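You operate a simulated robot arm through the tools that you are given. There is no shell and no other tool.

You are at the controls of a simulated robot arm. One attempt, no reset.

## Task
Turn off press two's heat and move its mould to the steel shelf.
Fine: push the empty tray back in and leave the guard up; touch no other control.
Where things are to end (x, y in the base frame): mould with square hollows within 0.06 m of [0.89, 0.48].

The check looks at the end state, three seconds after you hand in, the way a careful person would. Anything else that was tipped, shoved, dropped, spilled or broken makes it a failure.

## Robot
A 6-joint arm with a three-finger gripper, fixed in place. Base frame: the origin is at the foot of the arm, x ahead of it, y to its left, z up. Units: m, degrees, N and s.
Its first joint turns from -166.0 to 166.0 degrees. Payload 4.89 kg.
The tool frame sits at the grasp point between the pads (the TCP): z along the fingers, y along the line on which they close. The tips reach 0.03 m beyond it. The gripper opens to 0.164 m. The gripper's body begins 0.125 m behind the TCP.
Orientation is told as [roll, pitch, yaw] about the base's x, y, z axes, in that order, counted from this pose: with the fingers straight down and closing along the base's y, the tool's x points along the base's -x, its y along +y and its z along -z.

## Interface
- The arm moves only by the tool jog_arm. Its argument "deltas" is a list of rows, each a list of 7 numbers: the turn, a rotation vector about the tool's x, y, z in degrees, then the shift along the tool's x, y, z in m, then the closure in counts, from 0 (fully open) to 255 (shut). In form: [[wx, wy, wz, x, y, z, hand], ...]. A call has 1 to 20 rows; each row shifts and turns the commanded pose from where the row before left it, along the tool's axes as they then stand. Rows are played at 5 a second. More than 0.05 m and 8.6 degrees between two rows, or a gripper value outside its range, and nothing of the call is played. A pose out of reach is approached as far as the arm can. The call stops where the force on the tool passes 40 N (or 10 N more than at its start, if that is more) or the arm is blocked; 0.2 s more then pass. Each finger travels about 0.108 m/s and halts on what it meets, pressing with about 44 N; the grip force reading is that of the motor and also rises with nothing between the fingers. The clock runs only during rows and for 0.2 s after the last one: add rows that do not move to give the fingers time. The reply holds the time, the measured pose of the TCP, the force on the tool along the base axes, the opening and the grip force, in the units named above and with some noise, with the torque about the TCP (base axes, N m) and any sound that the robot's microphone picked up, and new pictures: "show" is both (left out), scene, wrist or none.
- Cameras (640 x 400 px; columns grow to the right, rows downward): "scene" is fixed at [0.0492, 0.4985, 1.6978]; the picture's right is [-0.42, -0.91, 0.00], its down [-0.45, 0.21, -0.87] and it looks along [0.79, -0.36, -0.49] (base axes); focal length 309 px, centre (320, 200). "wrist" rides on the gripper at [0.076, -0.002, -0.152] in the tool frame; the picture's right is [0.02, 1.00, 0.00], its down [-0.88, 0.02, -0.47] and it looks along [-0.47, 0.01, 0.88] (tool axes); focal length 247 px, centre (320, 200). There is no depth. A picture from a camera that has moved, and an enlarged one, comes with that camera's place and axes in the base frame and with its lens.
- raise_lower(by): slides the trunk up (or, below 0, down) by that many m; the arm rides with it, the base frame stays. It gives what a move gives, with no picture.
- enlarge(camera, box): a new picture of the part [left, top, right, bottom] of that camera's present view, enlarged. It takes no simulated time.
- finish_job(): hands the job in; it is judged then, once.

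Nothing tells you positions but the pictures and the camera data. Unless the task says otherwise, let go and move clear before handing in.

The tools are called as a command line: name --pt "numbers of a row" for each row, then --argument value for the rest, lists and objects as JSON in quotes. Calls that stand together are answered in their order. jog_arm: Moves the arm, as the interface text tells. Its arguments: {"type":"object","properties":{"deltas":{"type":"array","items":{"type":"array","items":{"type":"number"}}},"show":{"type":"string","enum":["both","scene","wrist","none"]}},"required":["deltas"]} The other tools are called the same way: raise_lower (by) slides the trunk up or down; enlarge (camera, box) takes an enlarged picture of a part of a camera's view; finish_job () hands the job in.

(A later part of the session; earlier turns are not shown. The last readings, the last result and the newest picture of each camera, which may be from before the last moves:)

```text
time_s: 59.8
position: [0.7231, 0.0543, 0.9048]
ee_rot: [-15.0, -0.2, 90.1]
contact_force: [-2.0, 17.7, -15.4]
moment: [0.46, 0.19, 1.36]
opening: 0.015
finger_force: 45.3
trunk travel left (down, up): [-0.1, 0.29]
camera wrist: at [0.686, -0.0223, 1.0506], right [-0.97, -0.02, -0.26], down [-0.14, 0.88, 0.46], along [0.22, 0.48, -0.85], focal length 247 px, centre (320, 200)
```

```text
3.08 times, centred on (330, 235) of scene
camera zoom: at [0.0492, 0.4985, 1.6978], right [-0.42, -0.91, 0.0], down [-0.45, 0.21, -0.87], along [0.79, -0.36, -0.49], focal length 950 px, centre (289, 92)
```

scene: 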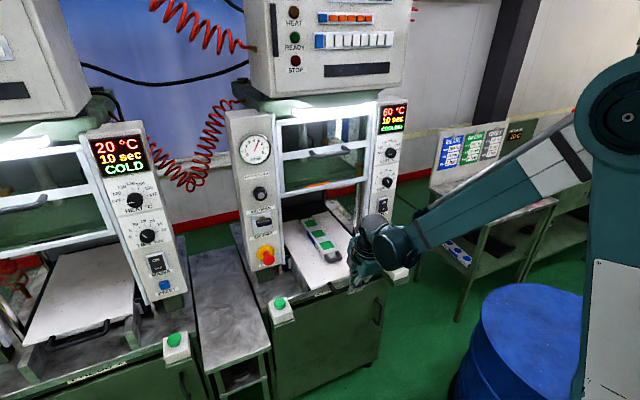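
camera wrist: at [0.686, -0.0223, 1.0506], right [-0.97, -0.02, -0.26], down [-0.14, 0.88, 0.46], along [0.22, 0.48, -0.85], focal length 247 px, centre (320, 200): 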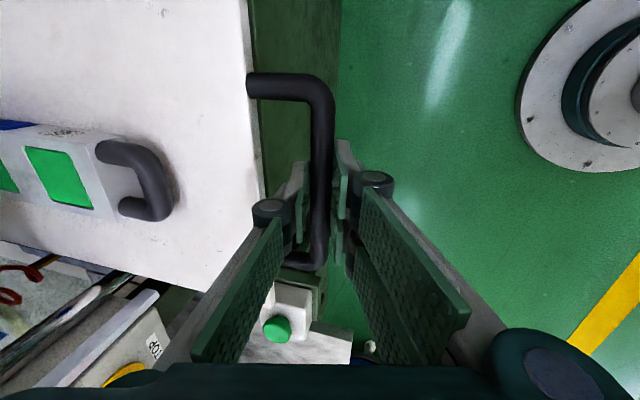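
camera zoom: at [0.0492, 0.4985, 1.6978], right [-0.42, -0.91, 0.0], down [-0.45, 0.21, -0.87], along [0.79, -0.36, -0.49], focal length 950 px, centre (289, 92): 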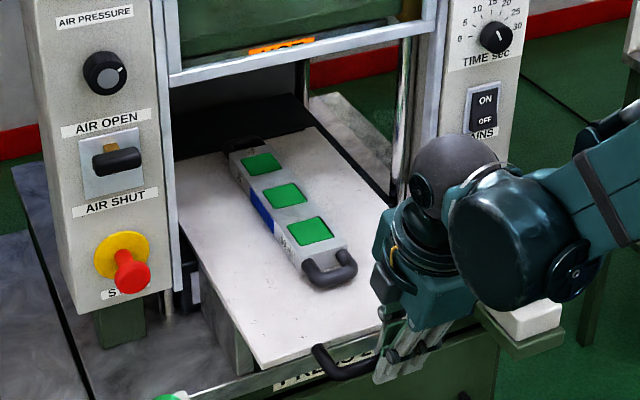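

The mould is along x at about [1.0, 0.065] with handles at both ends. I'll pull the tray about 8 cm more, keeping it well supported.

jog_arm --pt "0 0 0 0 0.0145 -0.0039 240" --pt "0 0 0 0 0.0145 -0.0036 240" --pt "0 0 0 0 0.0145 -0.0039 240" --pt "0 0 0 0 0.0145 -0.0039 240" --pt "0 0 0 0 0.0145 -0.0039 240" --pt "0 0 0 0 0 0 240"

enlarge --camera "scene" --box '[250, 170, 410, 300]'

```text
time_s: 61.2
position: [0.6489, 0.0539, 0.9057]
ee_rot: [-15.0, -0.1, 90.0]
contact_force: [-2.7, 7.9, -25.0]
moment: [-0.69, 0.06, 1.05]
opening: 0.015
finger_force: 44.3
trunk travel left (down, up): [-0.1, 0.29]
camera wrist: at [0.6115, -0.0224, 1.0517], right [-0.97, -0.02, -0.26], down [-0.14, 0.88, 0.45], along [0.22, 0.47, -0.85], focal length 247 px, centre (320, 200)
```

scene: 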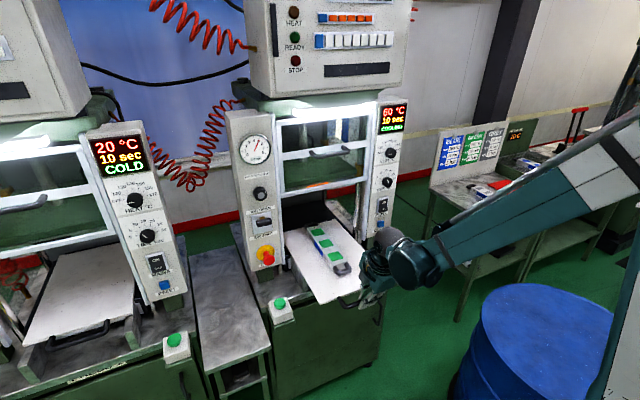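
wrist: 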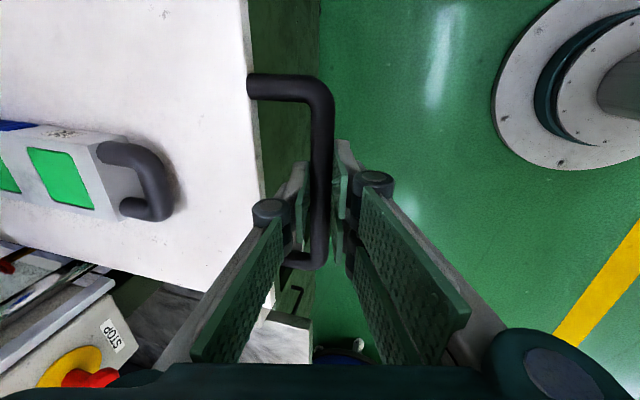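

```text
3.08 times, centred on (330, 235) of scene
camera zoom: at [0.0492, 0.4985, 1.6978], right [-0.42, -0.91, 0.0], down [-0.45, 0.21, -0.87], along [0.79, -0.36, -0.49], focal length 950 px, centre (289, 92)
```

zoom: 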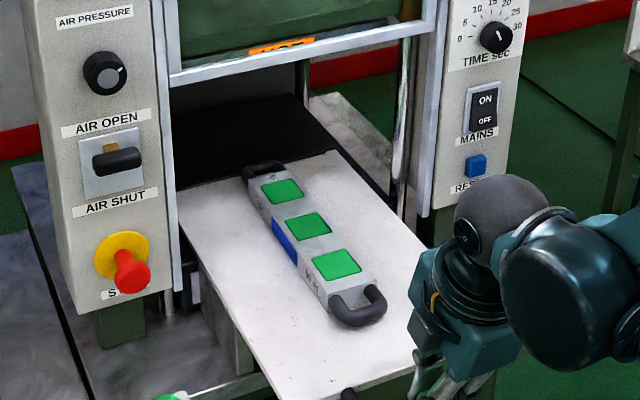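

There is a 25 N downward pull at the handle, probably from a slight upward drift. I'll lower by a small amount to see whether it relaxes rather than being tray weight.

jog_arm --pt "0 0 0 0 0.0002 0.001 240" --pt "0 0 0 0 0 0 240" --show "none"

```text
time_s: 61.8
position: [0.6489, 0.0551, 0.9061]
ee_rot: [-15.1, 0.0, 89.8]
contact_force: [2.6, -3.8, 18.9]
moment: [-0.92, -0.12, 1.01]
opening: 0.0151
finger_force: 44.6
trunk travel left (down, up): [-0.1, 0.29]
```

The slide is rigid, so it's only my small offset. Releasing the handle, rising, and turning the gripper so the fingers close along y, tilted 25°.

jog_arm --pt "0 0 0 0 0 -0.0005 177" --pt "0 0 0 0 0 0 177" --pt "0 0 0 0 0 0 177" --pt "0 0 0 0 0 -0.03 177" --pt "0 0 0 0 0 -0.045 177" --pt "0 0 0 0 0 -0.045 177" --pt "0 0 0 0 0 -0.045 177" --pt "0 0 0 0 0 -0.045 100" --pt "0 0 8.2 0 0 0 60" --pt "0 0 8.2 0 0 0 60" --pt "0 0 8.2 0 0 0 60" --pt "0 0 8.2 0 0 0 60" --pt "0 0 8.2 0 0 0 60" --pt "0 0 8.2 0 0 0 60" --pt "0 0 8.2 0 0 0 60" --pt "0 0 8.2 0 0 0 60" --pt "0 0 8.2 0 0 0 60" --pt "0 0 8.2 0 0 0 60" --pt "0 0 8 0 0 0 60" --pt "0 0 0 0 0 0 60"

```text
time_s: 66.0
position: [0.5938, 0.0552, 1.1087]
ee_rot: [0.2, -15.0, 0.0]
contact_force: [-0.1, 0.8, -0.4]
moment: [0.03, -0.02, 0.02]
opening: 0.1254
finger_force: 0.1
trunk travel left (down, up): [-0.1, 0.29]
camera wrist: at [0.4808, 0.0531, 1.2337], right [-0.02, 1.0, 0.0], down [0.73, 0.02, 0.69], along [0.69, 0.01, -0.73], focal length 247 px, centre (320, 200)
```

scene: 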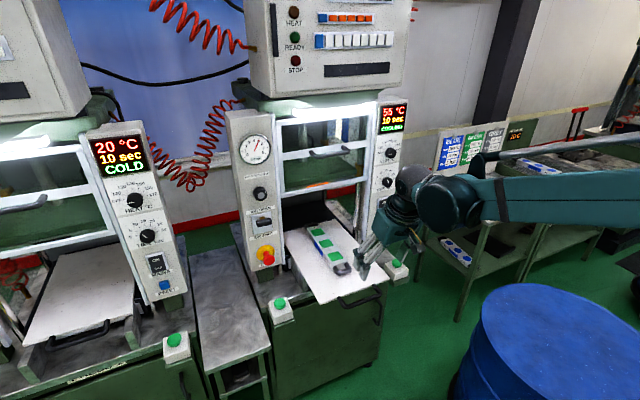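
wrist: 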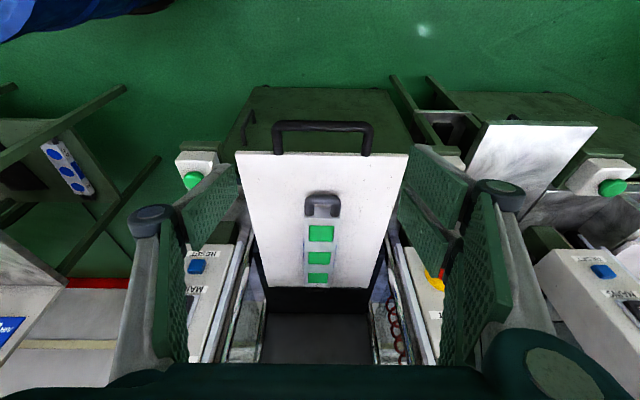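

Good view of mould on tray. Enlarging for measurement.

enlarge --camera "wrist" --box '[230, 110, 410, 300]'

enlarge --camera "scene" --box '[290, 210, 370, 290]'

```text
2.11 times, centred on (320, 205) of wrist
camera zoom: at [0.4808, 0.0531, 1.2337], right [-0.02, 1.0, 0.0], down [0.73, 0.02, 0.69], along [0.69, 0.01, -0.73], focal length 520 px, centre (320, 190)
```

zoom: 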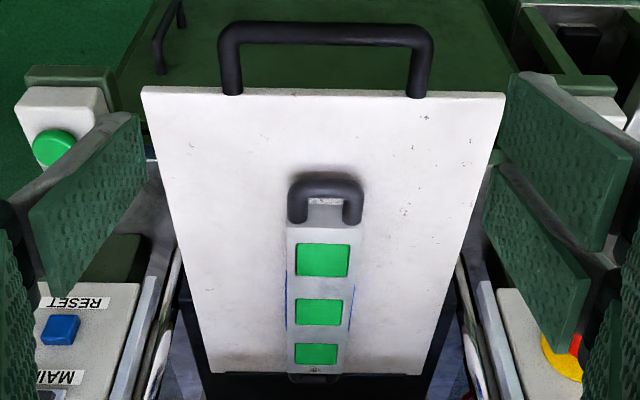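

```text
5.00 times, centred on (330, 250) of scene
camera zoom: at [0.0492, 0.4985, 1.6978], right [-0.42, -0.91, 0.0], down [-0.45, 0.21, -0.87], along [0.79, -0.36, -0.49], focal length 1543 px, centre (270, -50)
```

zoom: 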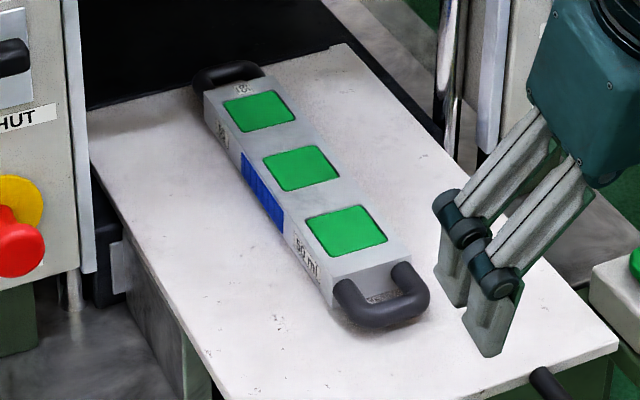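

Tray top is about z 0.91 and the mould centre near [0.92, 0.06]. Moving to a pre-grasp pose above it with 25° tilt.

jog_arm --pt "0 -5 0 0 0 0 60" --pt "0 -5 0 0 0 0 60" --pt "0 0 0 -0.0324 0.0008 0.0266 60" --pt "0 0 0 -0.0324 0.0008 0.0266 60" --pt "0 0 0 -0.0324 0.0008 0.0266 60" --pt "0 0 0 -0.0324 0.0008 0.0266 60" --pt "0 0 0 -0.0324 0.0008 0.0266 60" --pt "0 0 0 -0.0324 0.0008 0.0266 60" --pt "0 0 0 -0.0324 0.0008 0.0266 60" --pt "0 0 0 0 0 0 60"

enlarge --camera "wrist" --box '[200, 60, 440, 260]'

enlarge --camera "scene" --box '[280, 180, 400, 290]'

```text
time_s: 68.2
position: [0.88, 0.0598, 1.0318]
ee_rot: [0.2, -25.0, -0.2]
contact_force: [-0.4, -0.1, 0.7]
moment: [-0.03, 0.0, 0.01]
opening: 0.1252
finger_force: 0.1
trunk travel left (down, up): [-0.1, 0.29]
camera wrist: at [0.7465, 0.0588, 1.136], right [-0.02, 1.0, -0.01], down [0.6, 0.02, 0.8], along [0.8, 0.01, -0.6], focal length 247 px, centre (320, 200)
```

scene: 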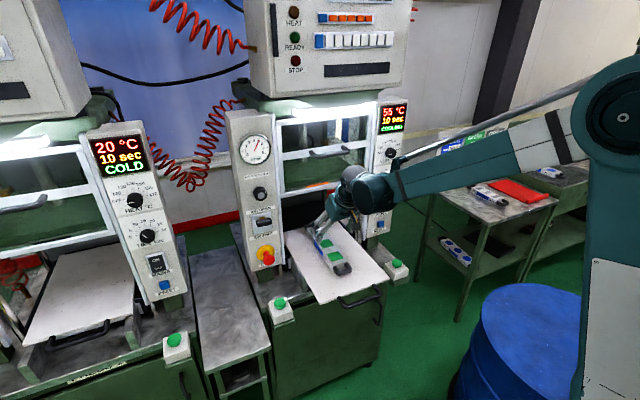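
wrist: 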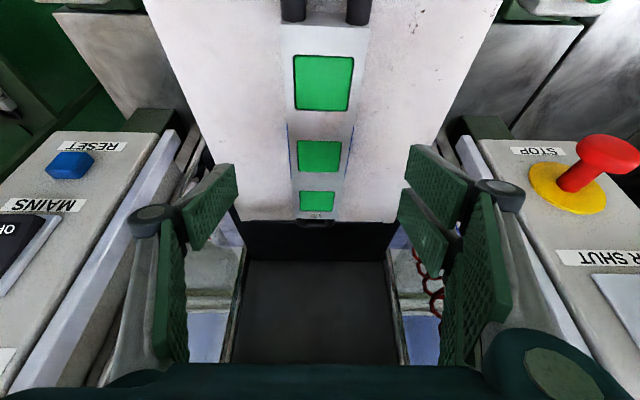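

```text
2.00 times, centred on (320, 160) of wrist
camera zoom: at [0.7465, 0.0588, 1.136], right [-0.02, 1.0, -0.01], down [0.6, 0.02, 0.8], along [0.8, 0.01, -0.6], focal length 494 px, centre (320, 280)
```

zoom: 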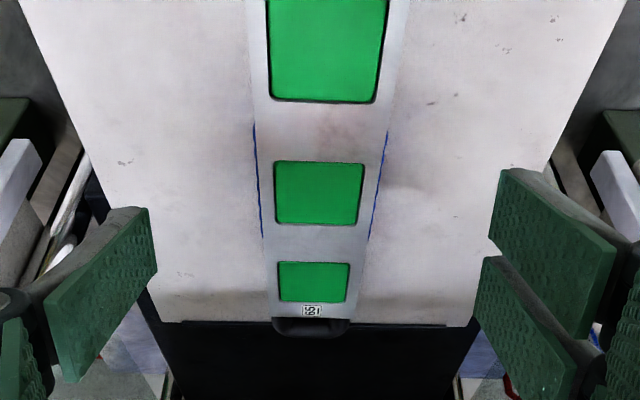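

```text
3.64 times, centred on (340, 235) of scene
camera zoom: at [0.0492, 0.4985, 1.6978], right [-0.42, -0.91, 0.0], down [-0.45, 0.21, -0.87], along [0.79, -0.36, -0.49], focal length 1122 px, centre (247, 73)
```

zoom: 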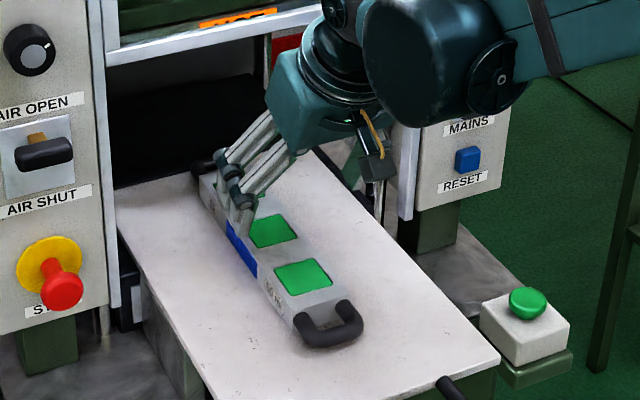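

Mould top is about z 0.925, its middle at x≈0.943, width 0.07. Descending most of the way, then checking.

jog_arm --pt "0 0 0 -0.007 0 0.03 60" --pt "0 0 0 -0.007 0 0.03 60" --pt "0 0 0 0 0 0.025 60" --pt "0 0 0 0 0 0 60"

enlarge --camera "scene" --box '[280, 190, 380, 280]'

enlarge --camera "wrist" --box '[200, 60, 440, 260]'

```text
time_s: 69.2
position: [0.9288, 0.0581, 0.9639]
ee_rot: [0.3, -25.0, -0.1]
contact_force: [-0.2, 0.0, -0.4]
moment: [-0.02, 0.04, -0.02]
opening: 0.1254
finger_force: 0.1
trunk travel left (down, up): [-0.1, 0.29]
camera wrist: at [0.7952, 0.057, 1.0679], right [-0.02, 1.0, -0.01], down [0.6, 0.02, 0.8], along [0.8, 0.01, -0.6], focal length 247 px, centre (320, 200)
```

scene: 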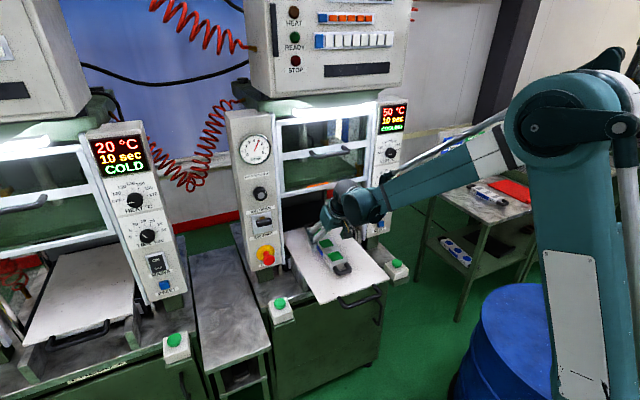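
wrist: 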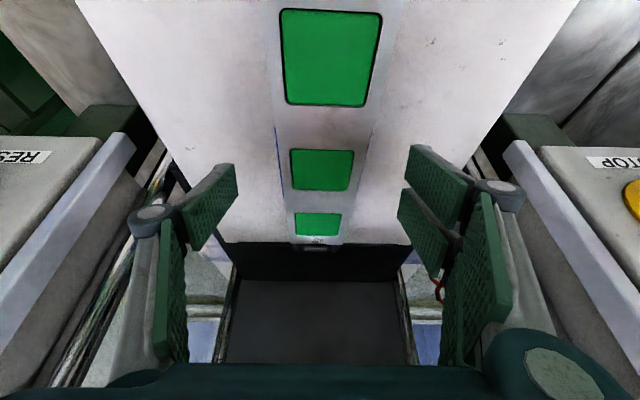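

```text
4.44 times, centred on (330, 235) of scene
camera zoom: at [0.0492, 0.4985, 1.6978], right [-0.42, -0.91, 0.0], down [-0.45, 0.21, -0.87], along [0.79, -0.36, -0.49], focal length 1372 px, centre (276, 44)
```

zoom: 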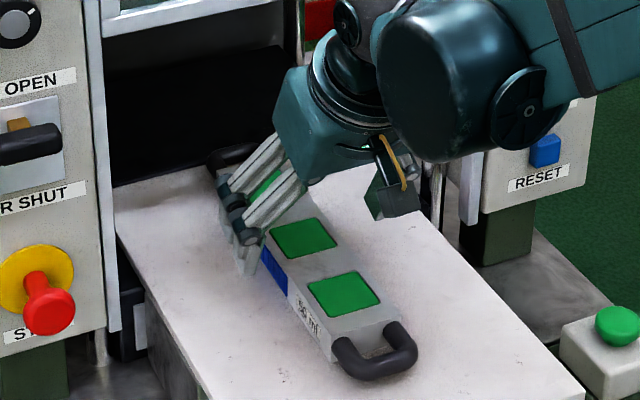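

```text
2.00 times, centred on (320, 160) of wrist
camera zoom: at [0.7952, 0.057, 1.0679], right [-0.02, 1.0, -0.01], down [0.6, 0.02, 0.8], along [0.8, 0.01, -0.6], focal length 494 px, centre (320, 280)
```

zoom: 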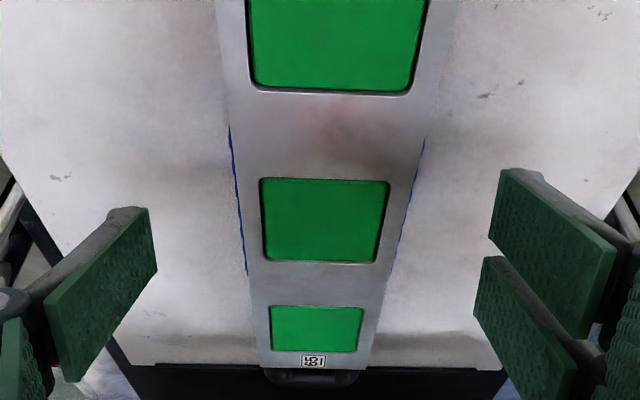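

Aligned. Final descent in small steps, watching force.

jog_arm --pt "0 0 0 0.001 0.001 0.012 60" --pt "0 0 0 0.001 0 0.012 60" --pt "0 0 0 0.001 0 0.008 60" --pt "0 0 0 0 0 0.004 60" --pt "0 0 0 0 0 0 60"

enlarge --camera "scene" --box '[290, 200, 370, 280]'

enlarge --camera "wrist" --box '[200, 60, 440, 260]'

```text
time_s: 70.4
position: [0.9398, 0.0613, 0.93]
ee_rot: [0.2, -25.0, -0.1]
contact_force: [-0.8, -1.0, 3.6]
moment: [0.3, 0.08, 0.04]
opening: 0.1261
finger_force: 0.7
trunk travel left (down, up): [-0.1, 0.29]
camera wrist: at [0.8061, 0.0598, 1.0344], right [-0.02, 1.0, -0.01], down [0.6, 0.02, 0.8], along [0.8, 0.01, -0.6], focal length 247 px, centre (320, 200)
```

scene: 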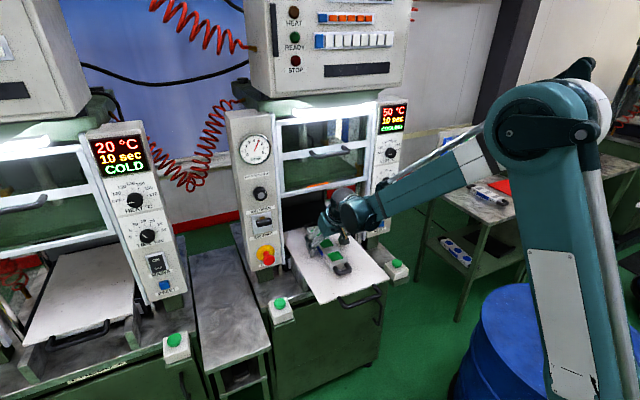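
wrist: 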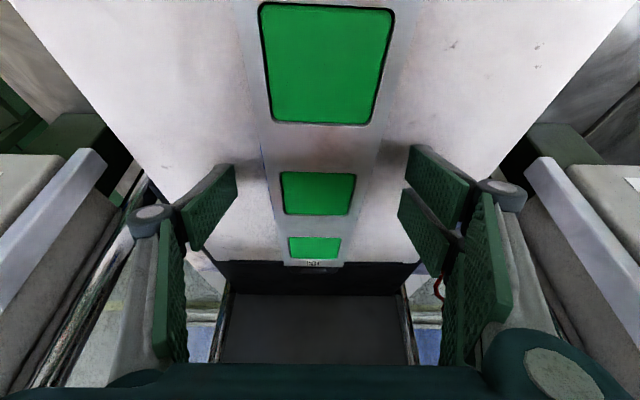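

```text
5.00 times, centred on (330, 240) of scene
camera zoom: at [0.0492, 0.4985, 1.6978], right [-0.42, -0.91, 0.0], down [-0.45, 0.21, -0.87], along [0.79, -0.36, -0.49], focal length 1543 px, centre (270, 0)
```

zoom: 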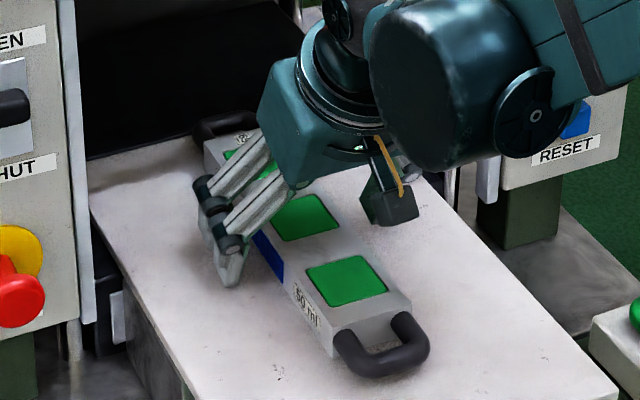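

```text
2.00 times, centred on (320, 160) of wrist
camera zoom: at [0.8061, 0.0598, 1.0344], right [-0.02, 1.0, -0.01], down [0.6, 0.02, 0.8], along [0.8, 0.01, -0.6], focal length 494 px, centre (320, 280)
```

zoom: 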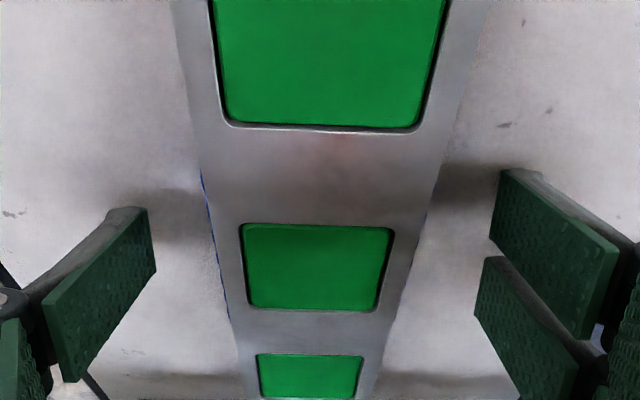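

Tips just touch the tray (top ≈ 0.897). Raising 3 mm and closing on the mould's sides.

jog_arm --pt "0 0 0 -0.0013 0 -0.0027 60" --pt "0 0 0 0 0 0 110" --pt "0 0 0 0 0 0 130" --pt "0 0 0 0 0 0 145" --pt "0 0 0 0 0 0 160" --pt "0 0 0 0 0 0 200" --pt "0 0 0 0 0 0 200"

enlarge --camera "scene" --box '[290, 200, 370, 280]'

```text
time_s: 71.2
position: [0.9397, 0.0659, 0.9365]
ee_rot: [0.5, -25.3, -0.1]
contact_force: [0.7, 14.9, 35.8]
moment: [2.37, 0.52, -0.22]
opening: 0.0901
finger_force: 12.4
trunk travel left (down, up): [-0.1, 0.29]
stopped in row 3: the force on the tool passed its limit at 45 N (the readings are from after the stop); the commanded pose is now the measured one
camera wrist: at [0.8053, 0.0631, 1.04], right [-0.02, 1.0, 0.0], down [0.59, 0.01, 0.8], along [0.8, 0.02, -0.59], focal length 247 px, centre (320, 200)
```

scene: 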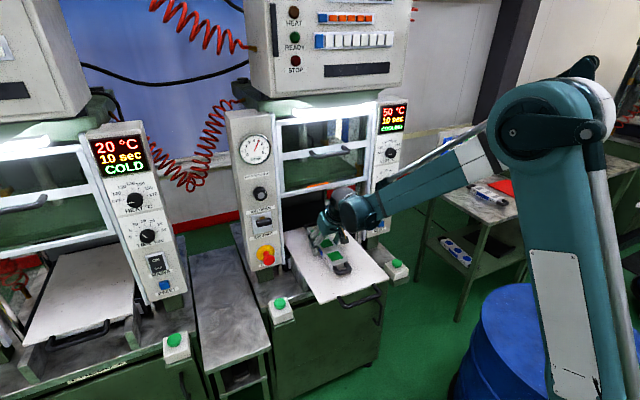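
wrist: 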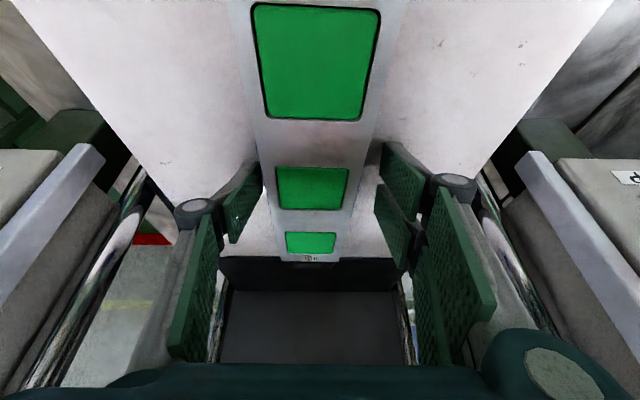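

```text
5.00 times, centred on (330, 240) of scene
camera zoom: at [0.0492, 0.4985, 1.6978], right [-0.42, -0.91, 0.0], down [-0.45, 0.21, -0.87], along [0.79, -0.36, -0.49], focal length 1543 px, centre (270, 0)
```

zoom: 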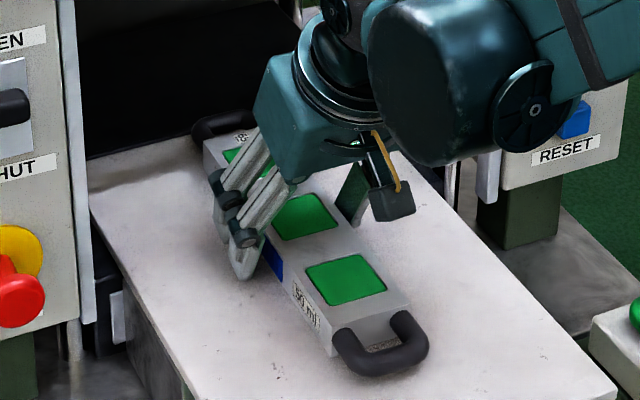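

The tips dip as the fingers close and pressed on the tray. I'll raise, recentre, and keep closing gently.

jog_arm --pt "0 0 0 -0.0025 0 -0.0055 115" --pt "0 0 0 0 -0.005 0 115" --pt "0 0 0 0 0 0 115" --show "wrist"

enlarge --camera "wrist" --box '[200, 60, 440, 260]'

```text
time_s: 72.0
position: [0.9394, 0.0589, 0.9389]
ee_rot: [0.4, -25.2, 0.0]
contact_force: [-0.6, 0.8, 1.0]
moment: [0.0, 0.0, 0.01]
opening: 0.09
finger_force: 0.1
trunk travel left (down, up): [-0.1, 0.29]
camera wrist: at [0.8053, 0.0567, 1.0437], right [-0.02, 1.0, 0.0], down [0.6, 0.01, 0.8], along [0.8, 0.01, -0.6], focal length 247 px, centre (320, 200)
```

wrist: 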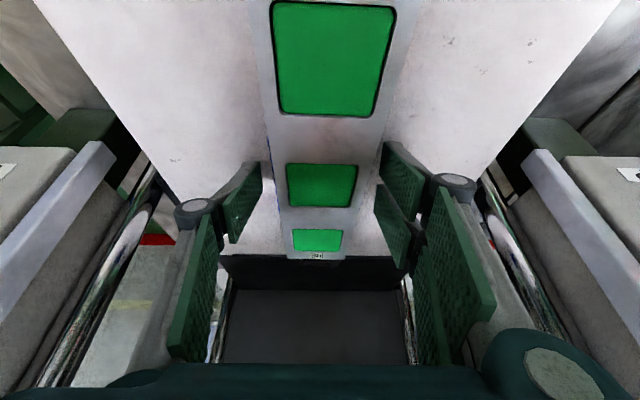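

```text
2.00 times, centred on (320, 160) of wrist
camera zoom: at [0.8053, 0.0567, 1.0437], right [-0.02, 1.0, 0.0], down [0.6, 0.01, 0.8], along [0.8, 0.01, -0.6], focal length 494 px, centre (320, 280)
```

zoom: 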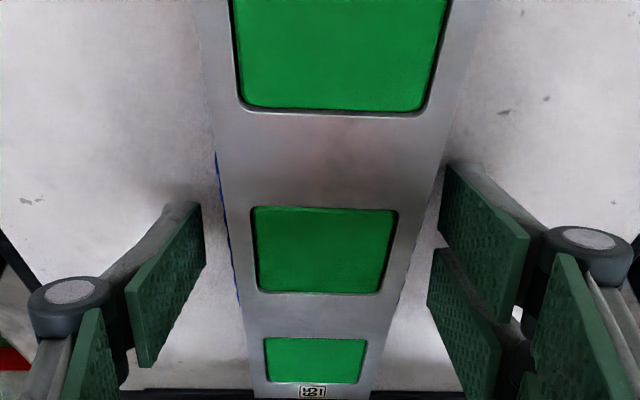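

jog_arm --pt "0 0 0 -0.0008 0.001 -0.0018 120" --pt "0 0 0 0 0 0 130" --pt "0 0 0 0 0 0 140" --pt "0 0 0 0 0 0 145" --pt "0 0 0 0 0 0 150" --pt "0 0 0 0 0 0 160" --pt "0 0 0 0 0 0 160" --show "wrist"

enlarge --camera "wrist" --box '[200, 60, 440, 260]'

```text
time_s: 73.5
position: [0.9385, 0.0609, 0.942]
ee_rot: [0.4, -25.2, 0.0]
contact_force: [-0.6, -3.3, 4.4]
moment: [0.26, 0.1, -0.2]
opening: 0.0697
finger_force: 44.0
trunk travel left (down, up): [-0.1, 0.29]
camera wrist: at [0.8061, 0.0583, 1.0459], right [-0.02, 1.0, 0.0], down [0.6, 0.01, 0.8], along [0.8, 0.01, -0.6], focal length 247 px, centre (320, 200)
```

wrist: 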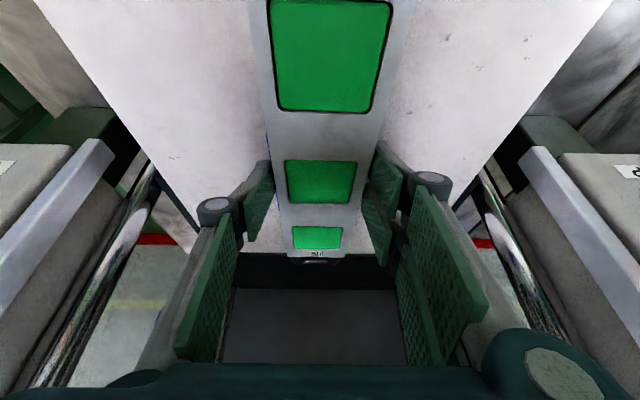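

```text
2.00 times, centred on (320, 160) of wrist
camera zoom: at [0.8061, 0.0583, 1.0459], right [-0.02, 1.0, 0.0], down [0.6, 0.01, 0.8], along [0.8, 0.01, -0.6], focal length 494 px, centre (320, 280)
```

zoom: 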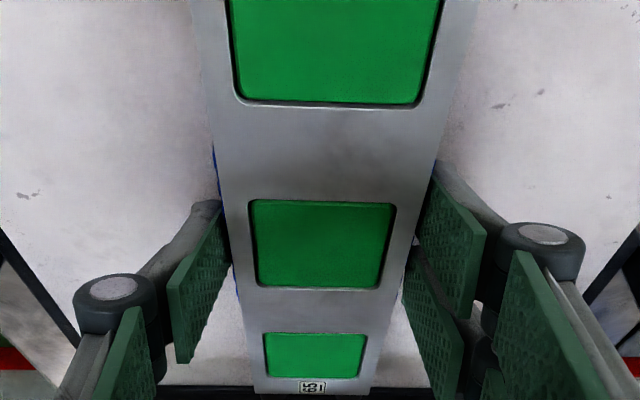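

Gripped at 70 mm, full grip force. Lifting 1 cm to test.

jog_arm --pt "0 0 0 0 0 0 220" --pt "0 0 0 -0.0021 0 -0.0045 220" --pt "0 0 0 -0.0021 0 -0.0045 220" --pt "0 0 0 -0.0021 0 -0.0045 220" --pt "0 0 0 0 0 0 220"

enlarge --camera "scene" --box '[290, 200, 370, 280]'

```text
time_s: 74.8
position: [0.9396, 0.0601, 0.9571]
ee_rot: [0.4, -25.2, -0.1]
contact_force: [0.1, -0.2, -9.6]
moment: [0.0, 0.04, -0.03]
opening: 0.0697
finger_force: 43.9
trunk travel left (down, up): [-0.1, 0.29]
camera wrist: at [0.8062, 0.0576, 1.0608], right [-0.02, 1.0, 0.0], down [0.6, 0.01, 0.8], along [0.8, 0.01, -0.6], focal length 247 px, centre (320, 200)
```

scene: 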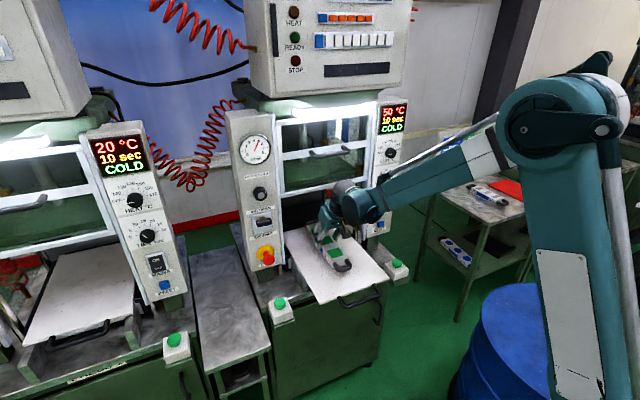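
wrist: 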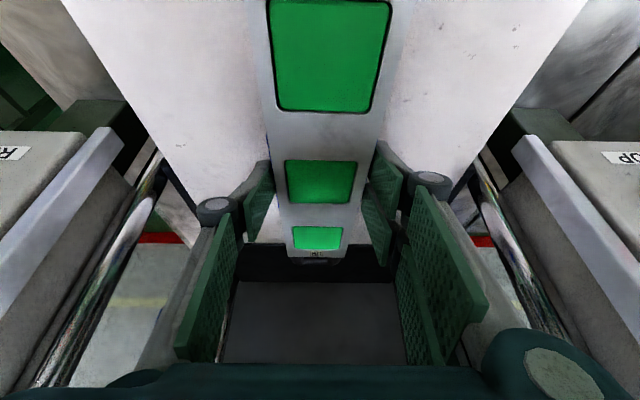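

```text
5.00 times, centred on (330, 240) of scene
camera zoom: at [0.0492, 0.4985, 1.6978], right [-0.42, -0.91, 0.0], down [-0.45, 0.21, -0.87], along [0.79, -0.36, -0.49], focal length 1543 px, centre (270, 0)
```

zoom: 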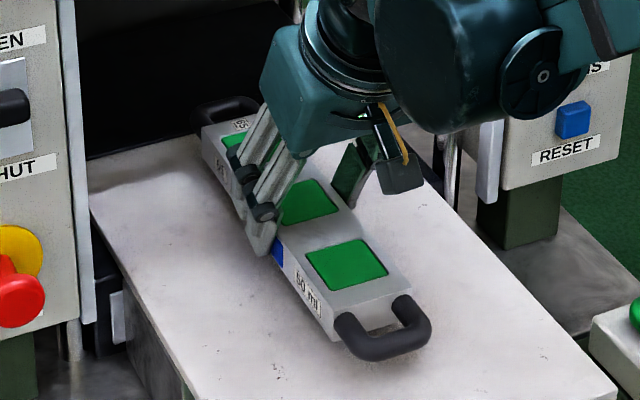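

Lifted cleanly: about 1 kg, balanced and level. I'll back it out of the press while rising.

jog_arm --pt "0 0 0 0.0111 0 -0.0118 220" --pt "0 0 0 0.0221 0 -0.0236 220" --pt "0 0 0 0.0221 0 -0.0236 220" --pt "0 0 0 0.0221 0 -0.0236 220" --pt "0 0 0 0.0221 0 -0.0236 220" --pt "0 0 0 0.0221 0 -0.0236 220" --pt "0 0 0 0.0221 0 -0.0236 220" --pt "0 0 0 0.0221 0 -0.0236 220" --pt "0 0 0 0.0221 0 -0.0236 220" --pt "0 0 0 0.0221 0 -0.0236 220" --pt "0 0 0 0.0111 0 -0.0118 220" --pt "0 0 0 0 0 0 220"

```text
time_s: 77.3
position: [0.6414, 0.0605, 1.0787]
ee_rot: [0.5, -25.1, -0.1]
contact_force: [-0.8, 0.0, -9.0]
moment: [0.0, 0.02, -0.04]
opening: 0.0696
finger_force: 43.9
trunk travel left (down, up): [-0.1, 0.29]
camera wrist: at [0.5073, 0.0571, 1.1832], right [-0.02, 1.0, 0.0], down [0.6, 0.01, 0.8], along [0.8, 0.01, -0.6], focal length 247 px, centre (320, 200)
```

scene: 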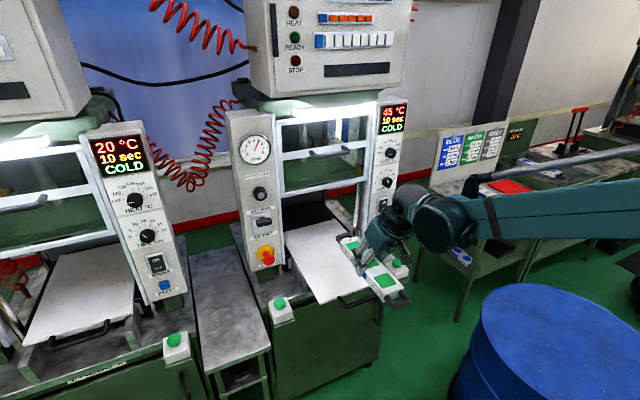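
wrist: 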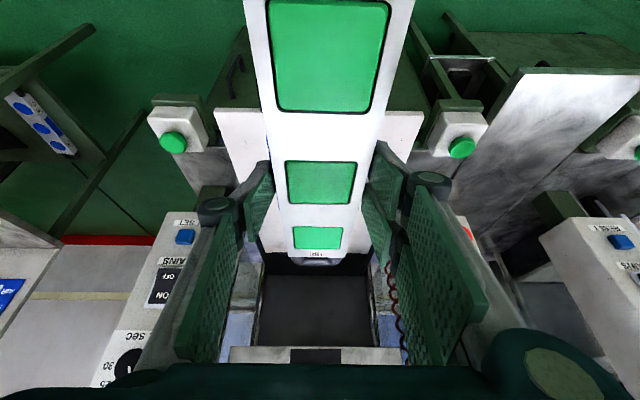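

Clear of the press. Moving left toward the shelf lane.

jog_arm --pt "0 0 0 0 0.02 0 220" --pt "0 0 0 0 0.04 0 220" --pt "0 0 0 0 0.04 0 220" --pt "0 0 0 0 0.04 0 220" --pt "0 0 0 0 0.04 0 220" --pt "0 0 0 0 0.04 0 220" --pt "0 0 0 0 0.04 0 220" --pt "0 0 0 0 0.04 0 220" --pt "0 0 0 0 0.04 0 220" --pt "0 0 0 0 0.04 0 220" --pt "0 0 0 0 0.03 0 220" --pt "0 0 0 0 0 0 220"

enlarge --camera "wrist" --box '[140, 0, 500, 280]'

```text
time_s: 80.0
position: [0.6405, 0.4684, 1.0788]
ee_rot: [0.4, -25.1, -0.2]
contact_force: [0.7, 0.1, -8.7]
moment: [-0.03, 0.06, 0.01]
opening: 0.0695
finger_force: 43.9
trunk travel left (down, up): [-0.1, 0.29]
camera wrist: at [0.5056, 0.4659, 1.1824], right [-0.02, 1.0, 0.0], down [0.6, 0.01, 0.8], along [0.8, 0.01, -0.6], focal length 247 px, centre (320, 200)
```

scene: 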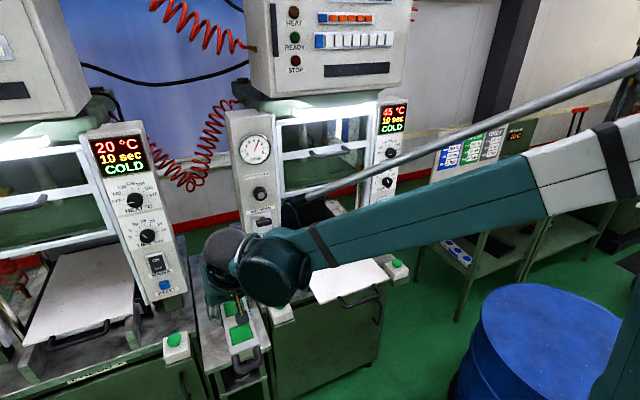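
wrist: 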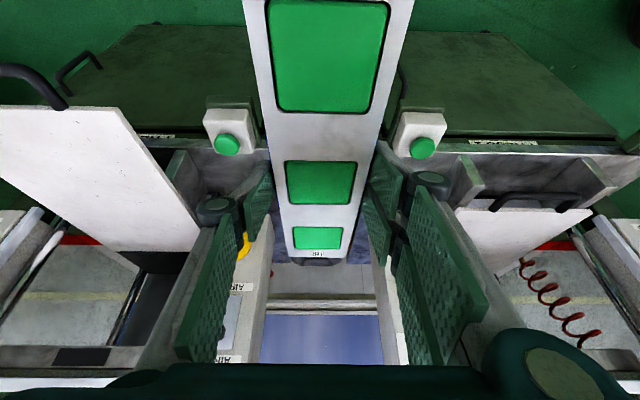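

```text
1.43 times, centred on (320, 140) of wrist
camera zoom: at [0.5056, 0.4659, 1.1824], right [-0.02, 1.0, 0.0], down [0.6, 0.01, 0.8], along [0.8, 0.01, -0.6], focal length 353 px, centre (320, 286)
```

zoom: 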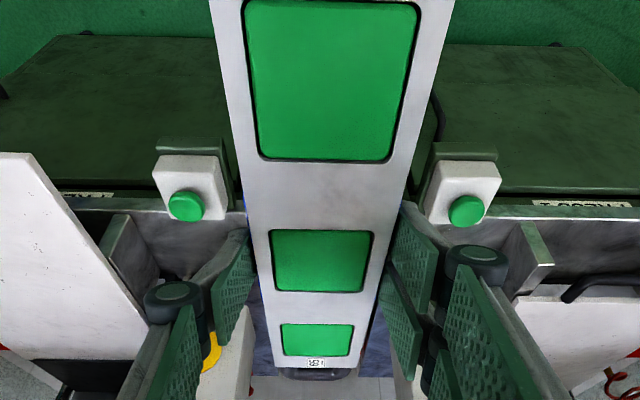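

The lane between the presses is clear and the shelf top is about z 0.80. Advancing and descending to roughly 5 cm above the shelf.

jog_arm --pt "0 0 0 -0.018 0.0012 0.0331 220" --pt "0 0 0 -0.018 0.0012 0.0331 220" --pt "0 0 0 -0.018 0.0012 0.0331 220" --pt "0 0 0 -0.018 0.0012 0.0331 220" --pt "0 0 0 -0.018 0.0012 0.0331 220" --pt "0 0 0 -0.018 0.0012 0.0331 220" --pt "0 0 0 -0.018 0.0012 0.0331 220" --pt "0 0 0 -0.018 0.0012 0.0331 220" --pt "0 0 0 0 0 0 220"

enlarge --camera "scene" --box '[140, 200, 320, 390]'

```text
time_s: 82.0
position: [0.8855, 0.4795, 0.8987]
ee_rot: [0.4, -25.1, -0.1]
contact_force: [0.2, -0.4, -9.2]
moment: [-0.02, 0.08, 0.0]
opening: 0.0698
finger_force: 43.7
trunk travel left (down, up): [-0.1, 0.29]
camera wrist: at [0.7515, 0.4771, 1.0025], right [-0.02, 1.0, 0.0], down [0.6, 0.01, 0.8], along [0.8, 0.01, -0.6], focal length 247 px, centre (320, 200)
```

scene: 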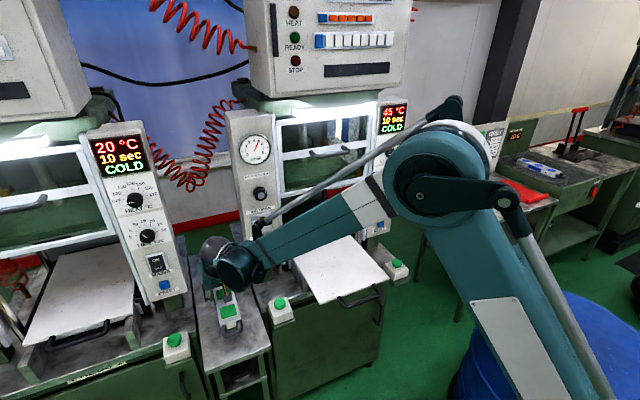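
wrist: 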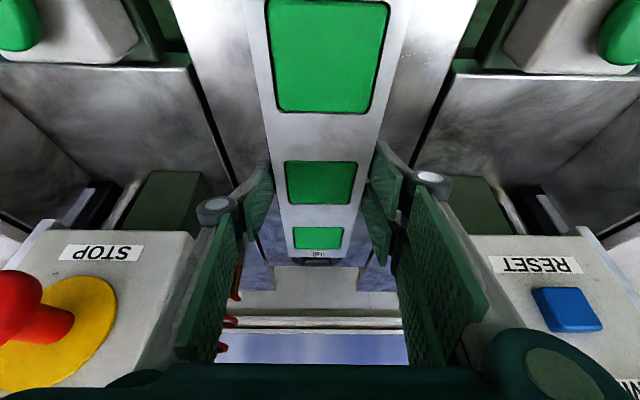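

```text
2.11 times, centred on (230, 295) of scene
camera zoom: at [0.0492, 0.4985, 1.6978], right [-0.42, -0.91, 0.0], down [-0.45, 0.21, -0.87], along [0.79, -0.36, -0.49], focal length 650 px, centre (510, 0)
```

zoom: 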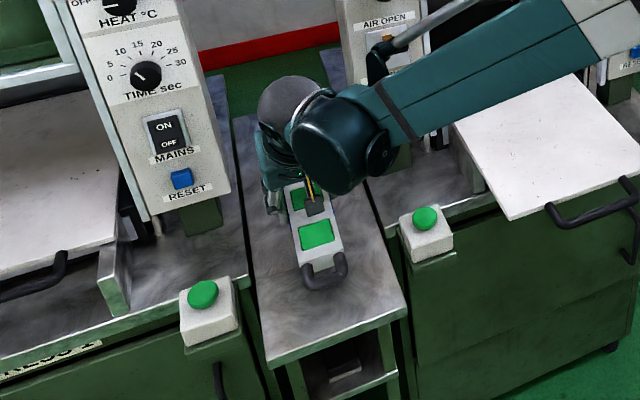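

Right above the target, mould level, TCP at [0.886, 0.480]. Lowering straight down gently until contact.

jog_arm --pt "0 0 0 0.0064 0 0.0136 220" --pt "0 0 0 0.0064 0 0.0136 220" --pt "0 0 0 0.0034 0 0.0072 220" --pt "0 0 0 0 0 0 220"

enlarge --camera "scene" --box '[180, 250, 290, 360]'

```text
time_s: 83.0
position: [0.8815, 0.4796, 0.863]
ee_rot: [0.4, -25.1, -0.1]
contact_force: [-0.1, 0.3, -8.9]
moment: [-0.02, 0.02, -0.02]
opening: 0.0696
finger_force: 44.4
trunk travel left (down, up): [-0.1, 0.29]
camera wrist: at [0.7482, 0.4778, 0.9667], right [-0.02, 1.0, 0.0], down [0.6, 0.01, 0.8], along [0.8, 0.01, -0.6], focal length 247 px, centre (320, 200)
```

scene: 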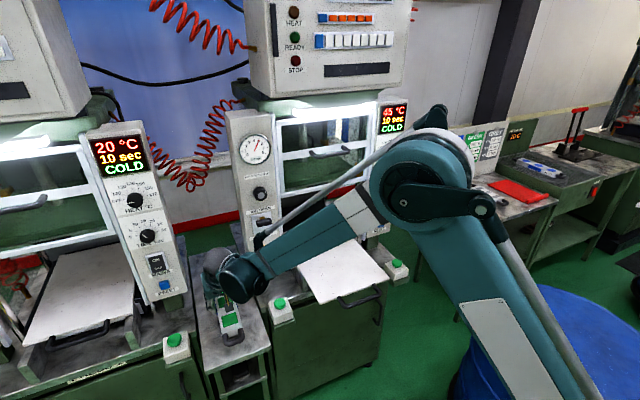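
wrist: 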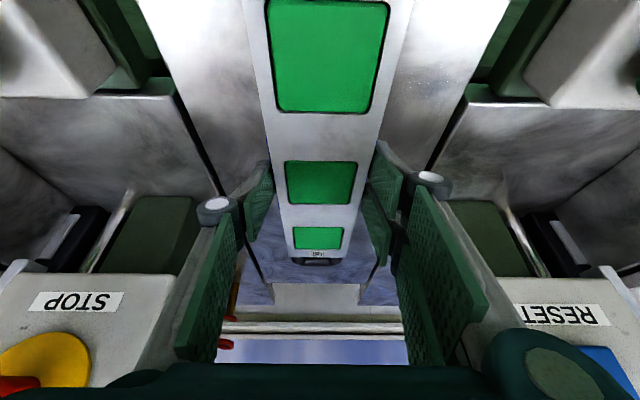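

```text
3.64 times, centred on (235, 305) of scene
camera zoom: at [0.0492, 0.4985, 1.6978], right [-0.42, -0.91, 0.0], down [-0.45, 0.21, -0.87], along [0.79, -0.36, -0.49], focal length 1122 px, centre (629, -182)
```

zoom: 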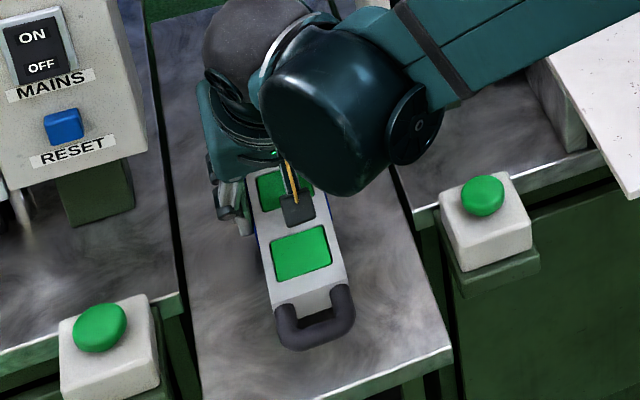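

jog_arm --pt "0 0 0 0.0017 0 0.0036 220" --pt "0 0 0 0.0017 0 0.0036 220" --pt "0 0 0 0.0013 0 0.0027 220" --pt "0 0 0 0 0 0 220" --show "none"

```text
time_s: 84.0
position: [0.8825, 0.4816, 0.852]
ee_rot: [0.4, -25.1, -0.1]
contact_force: [0.3, 0.4, -8.9]
moment: [0.01, 0.06, 0.0]
opening: 0.0693
finger_force: 44.2
trunk travel left (down, up): [-0.1, 0.29]
```

jog_arm --pt "0 0 0 0.0013 0 0.0027 220" --pt "0 0 0 0.0008 0 0.0018 220" --pt "0 0 0 0 0 0 220" --show "none"

```text
time_s: 84.8
position: [0.8816, 0.482, 0.8471]
ee_rot: [0.4, -25.1, -0.1]
contact_force: [0.3, -1.1, -8.7]
moment: [-0.01, 0.08, 0.02]
opening: 0.0696
finger_force: 43.9
trunk travel left (down, up): [-0.1, 0.29]
```

jog_arm --pt "0 0 0 0.0008 0 0.0018 220" --pt "0 0 0 0.0008 0 0.0018 220" --pt "0 0 0 0 0 0 220" --show "none"

```text
time_s: 85.5
position: [0.882, 0.4806, 0.8426]
ee_rot: [0.4, -25.0, -0.1]
contact_force: [0.2, -0.1, -9.2]
moment: [-0.02, 0.05, 0.0]
opening: 0.0695
finger_force: 43.6
trunk travel left (down, up): [-0.1, 0.29]
```

jog_arm --pt "0 0 0 0.00042 0 0.0009 220" --pt "0 0 0 0.00042 0 0.0009 220" --pt "0 0 0 0.00042 0 0.0009 220" --pt "0 0 0 0.00042 0 0.0009 220" --show "none"

enlarge --camera "scene" --box '[200, 290, 260, 350]'

```text
time_s: 86.7
position: [0.8829, 0.4812, 0.8415]
ee_rot: [0.5, -25.3, -0.2]
contact_force: [-5.0, -2.8, 23.8]
moment: [0.72, 0.44, 0.21]
opening: 0.0694
finger_force: 44.0
trunk travel left (down, up): [-0.1, 0.29]
stopped in row 4: the force on the tool passed its limit at 42 N (the readings are from after the stop); the commanded pose is now the measured one
```

```text
6.67 times, centred on (230, 320) of scene
camera zoom: at [0.0492, 0.4985, 1.6978], right [-0.42, -0.91, 0.0], down [-0.45, 0.21, -0.87], along [0.79, -0.36, -0.49], focal length 2058 px, centre (920, -600)
```

zoom: 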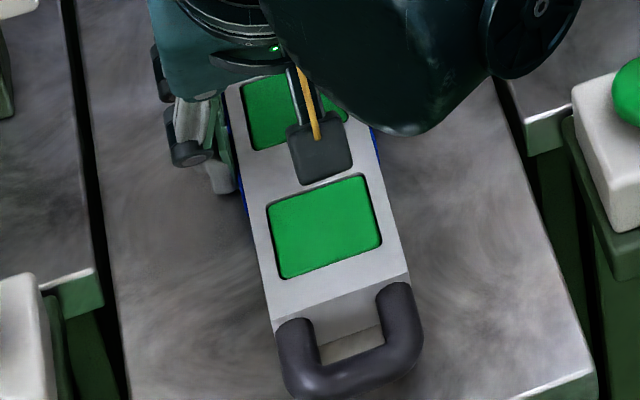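

Contact made. Opening the fingers and withdrawing along the tool axis.

jog_arm --pt "0 0 0 0 0 0 150" --pt "0 0 0 0 0 0 135" --pt "0 0 0 0 0 0 115" --pt "0 0 0 0 0 0 95" --pt "0 0 0 0 0 0 90" --pt "0 0 0 0 0 0 90"

enlarge --camera "wrist" --box '[200, 60, 440, 260]'

```text
time_s: 88.1
position: [0.8822, 0.4811, 0.84]
ee_rot: [0.4, -25.4, -0.1]
contact_force: [-0.1, -0.9, -0.2]
moment: [0.0, 0.0, 0.01]
opening: 0.1061
finger_force: 0.0
trunk travel left (down, up): [-0.1, 0.29]
camera wrist: at [0.7487, 0.4785, 0.9436], right [-0.02, 1.0, 0.0], down [0.59, 0.01, 0.8], along [0.8, 0.02, -0.59], focal length 247 px, centre (320, 200)
```

scene: 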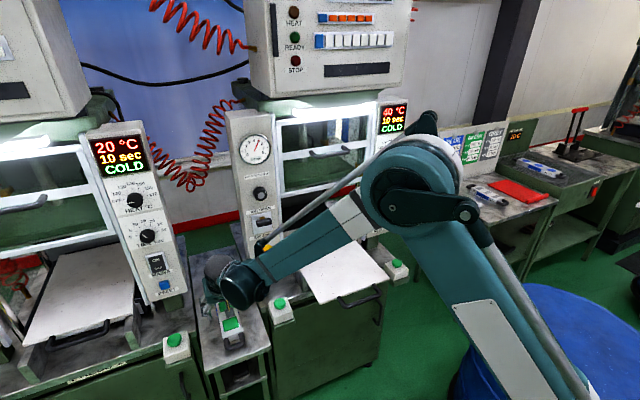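
wrist: 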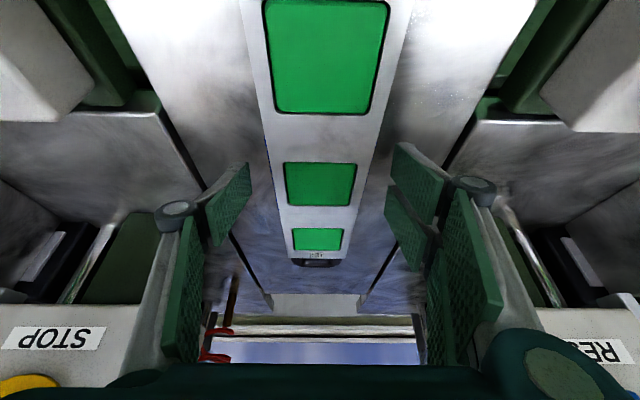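

```text
2.00 times, centred on (320, 160) of wrist
camera zoom: at [0.7487, 0.4785, 0.9436], right [-0.02, 1.0, 0.0], down [0.59, 0.01, 0.8], along [0.8, 0.02, -0.59], focal length 494 px, centre (320, 280)
```

zoom: 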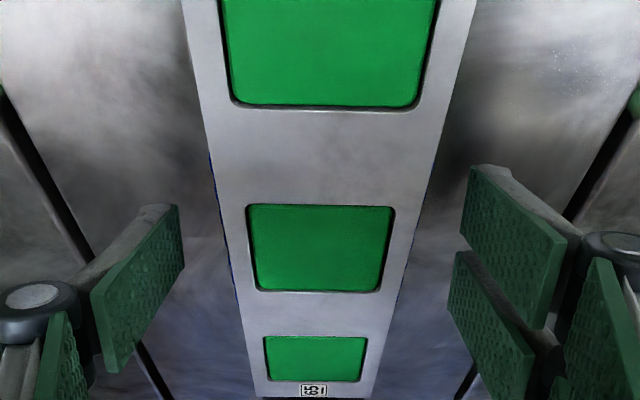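

Mould is free and standing level on the shelf. Withdrawing up and back, then returning toward the tray handle.

jog_arm --pt "0 0 0 0 0 -0.03 90" --pt "0 0 0 0 0 -0.045 90" --pt "0 0 0 0 0 -0.045 90" --pt "0 0 0 0 0 -0.045 90" --pt "0 0 0 0 0 -0.045 90" --pt "0 0 0 0 0 -0.03 90" --pt "0 0 0 0.016 -0.042 -0.008 140" --pt "0 0 0 0.016 -0.042 -0.008 140" --pt "0 0 0 0.016 -0.042 -0.008 140" --pt "0 0 0 0.016 -0.042 -0.008 140" --pt "0 0 0 0.016 -0.042 -0.008 177" --pt "0 0 0 0.016 -0.042 -0.008 177" --pt "0 0 0 0.016 -0.042 -0.008 177" --pt "0 0 0 0.016 -0.042 -0.008 177" --pt "0 0 0 0.016 -0.042 -0.008 177" --pt "0 0 0 0.016 -0.047 -0.008 177" --pt "0 0 0 0 0 0 177"

enlarge --camera "scene" --box '[160, 230, 300, 370]'

```text
refused: row 16 steps farther than a row can; nothing moved
```

```text
2.86 times, centred on (230, 300) of scene
camera zoom: at [0.0492, 0.4985, 1.6978], right [-0.42, -0.91, 0.0], down [-0.45, 0.21, -0.87], along [0.79, -0.36, -0.49], focal length 882 px, centre (577, -86)
```

zoom: 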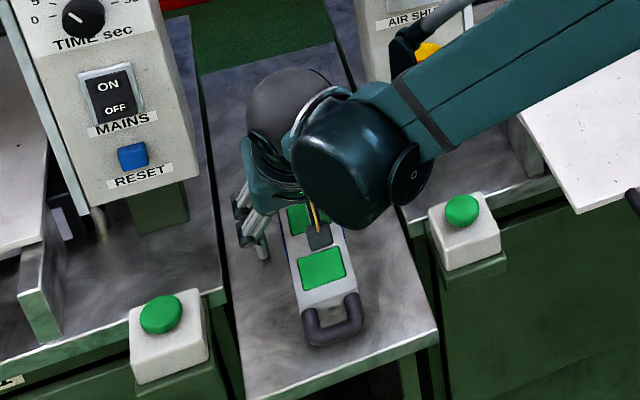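

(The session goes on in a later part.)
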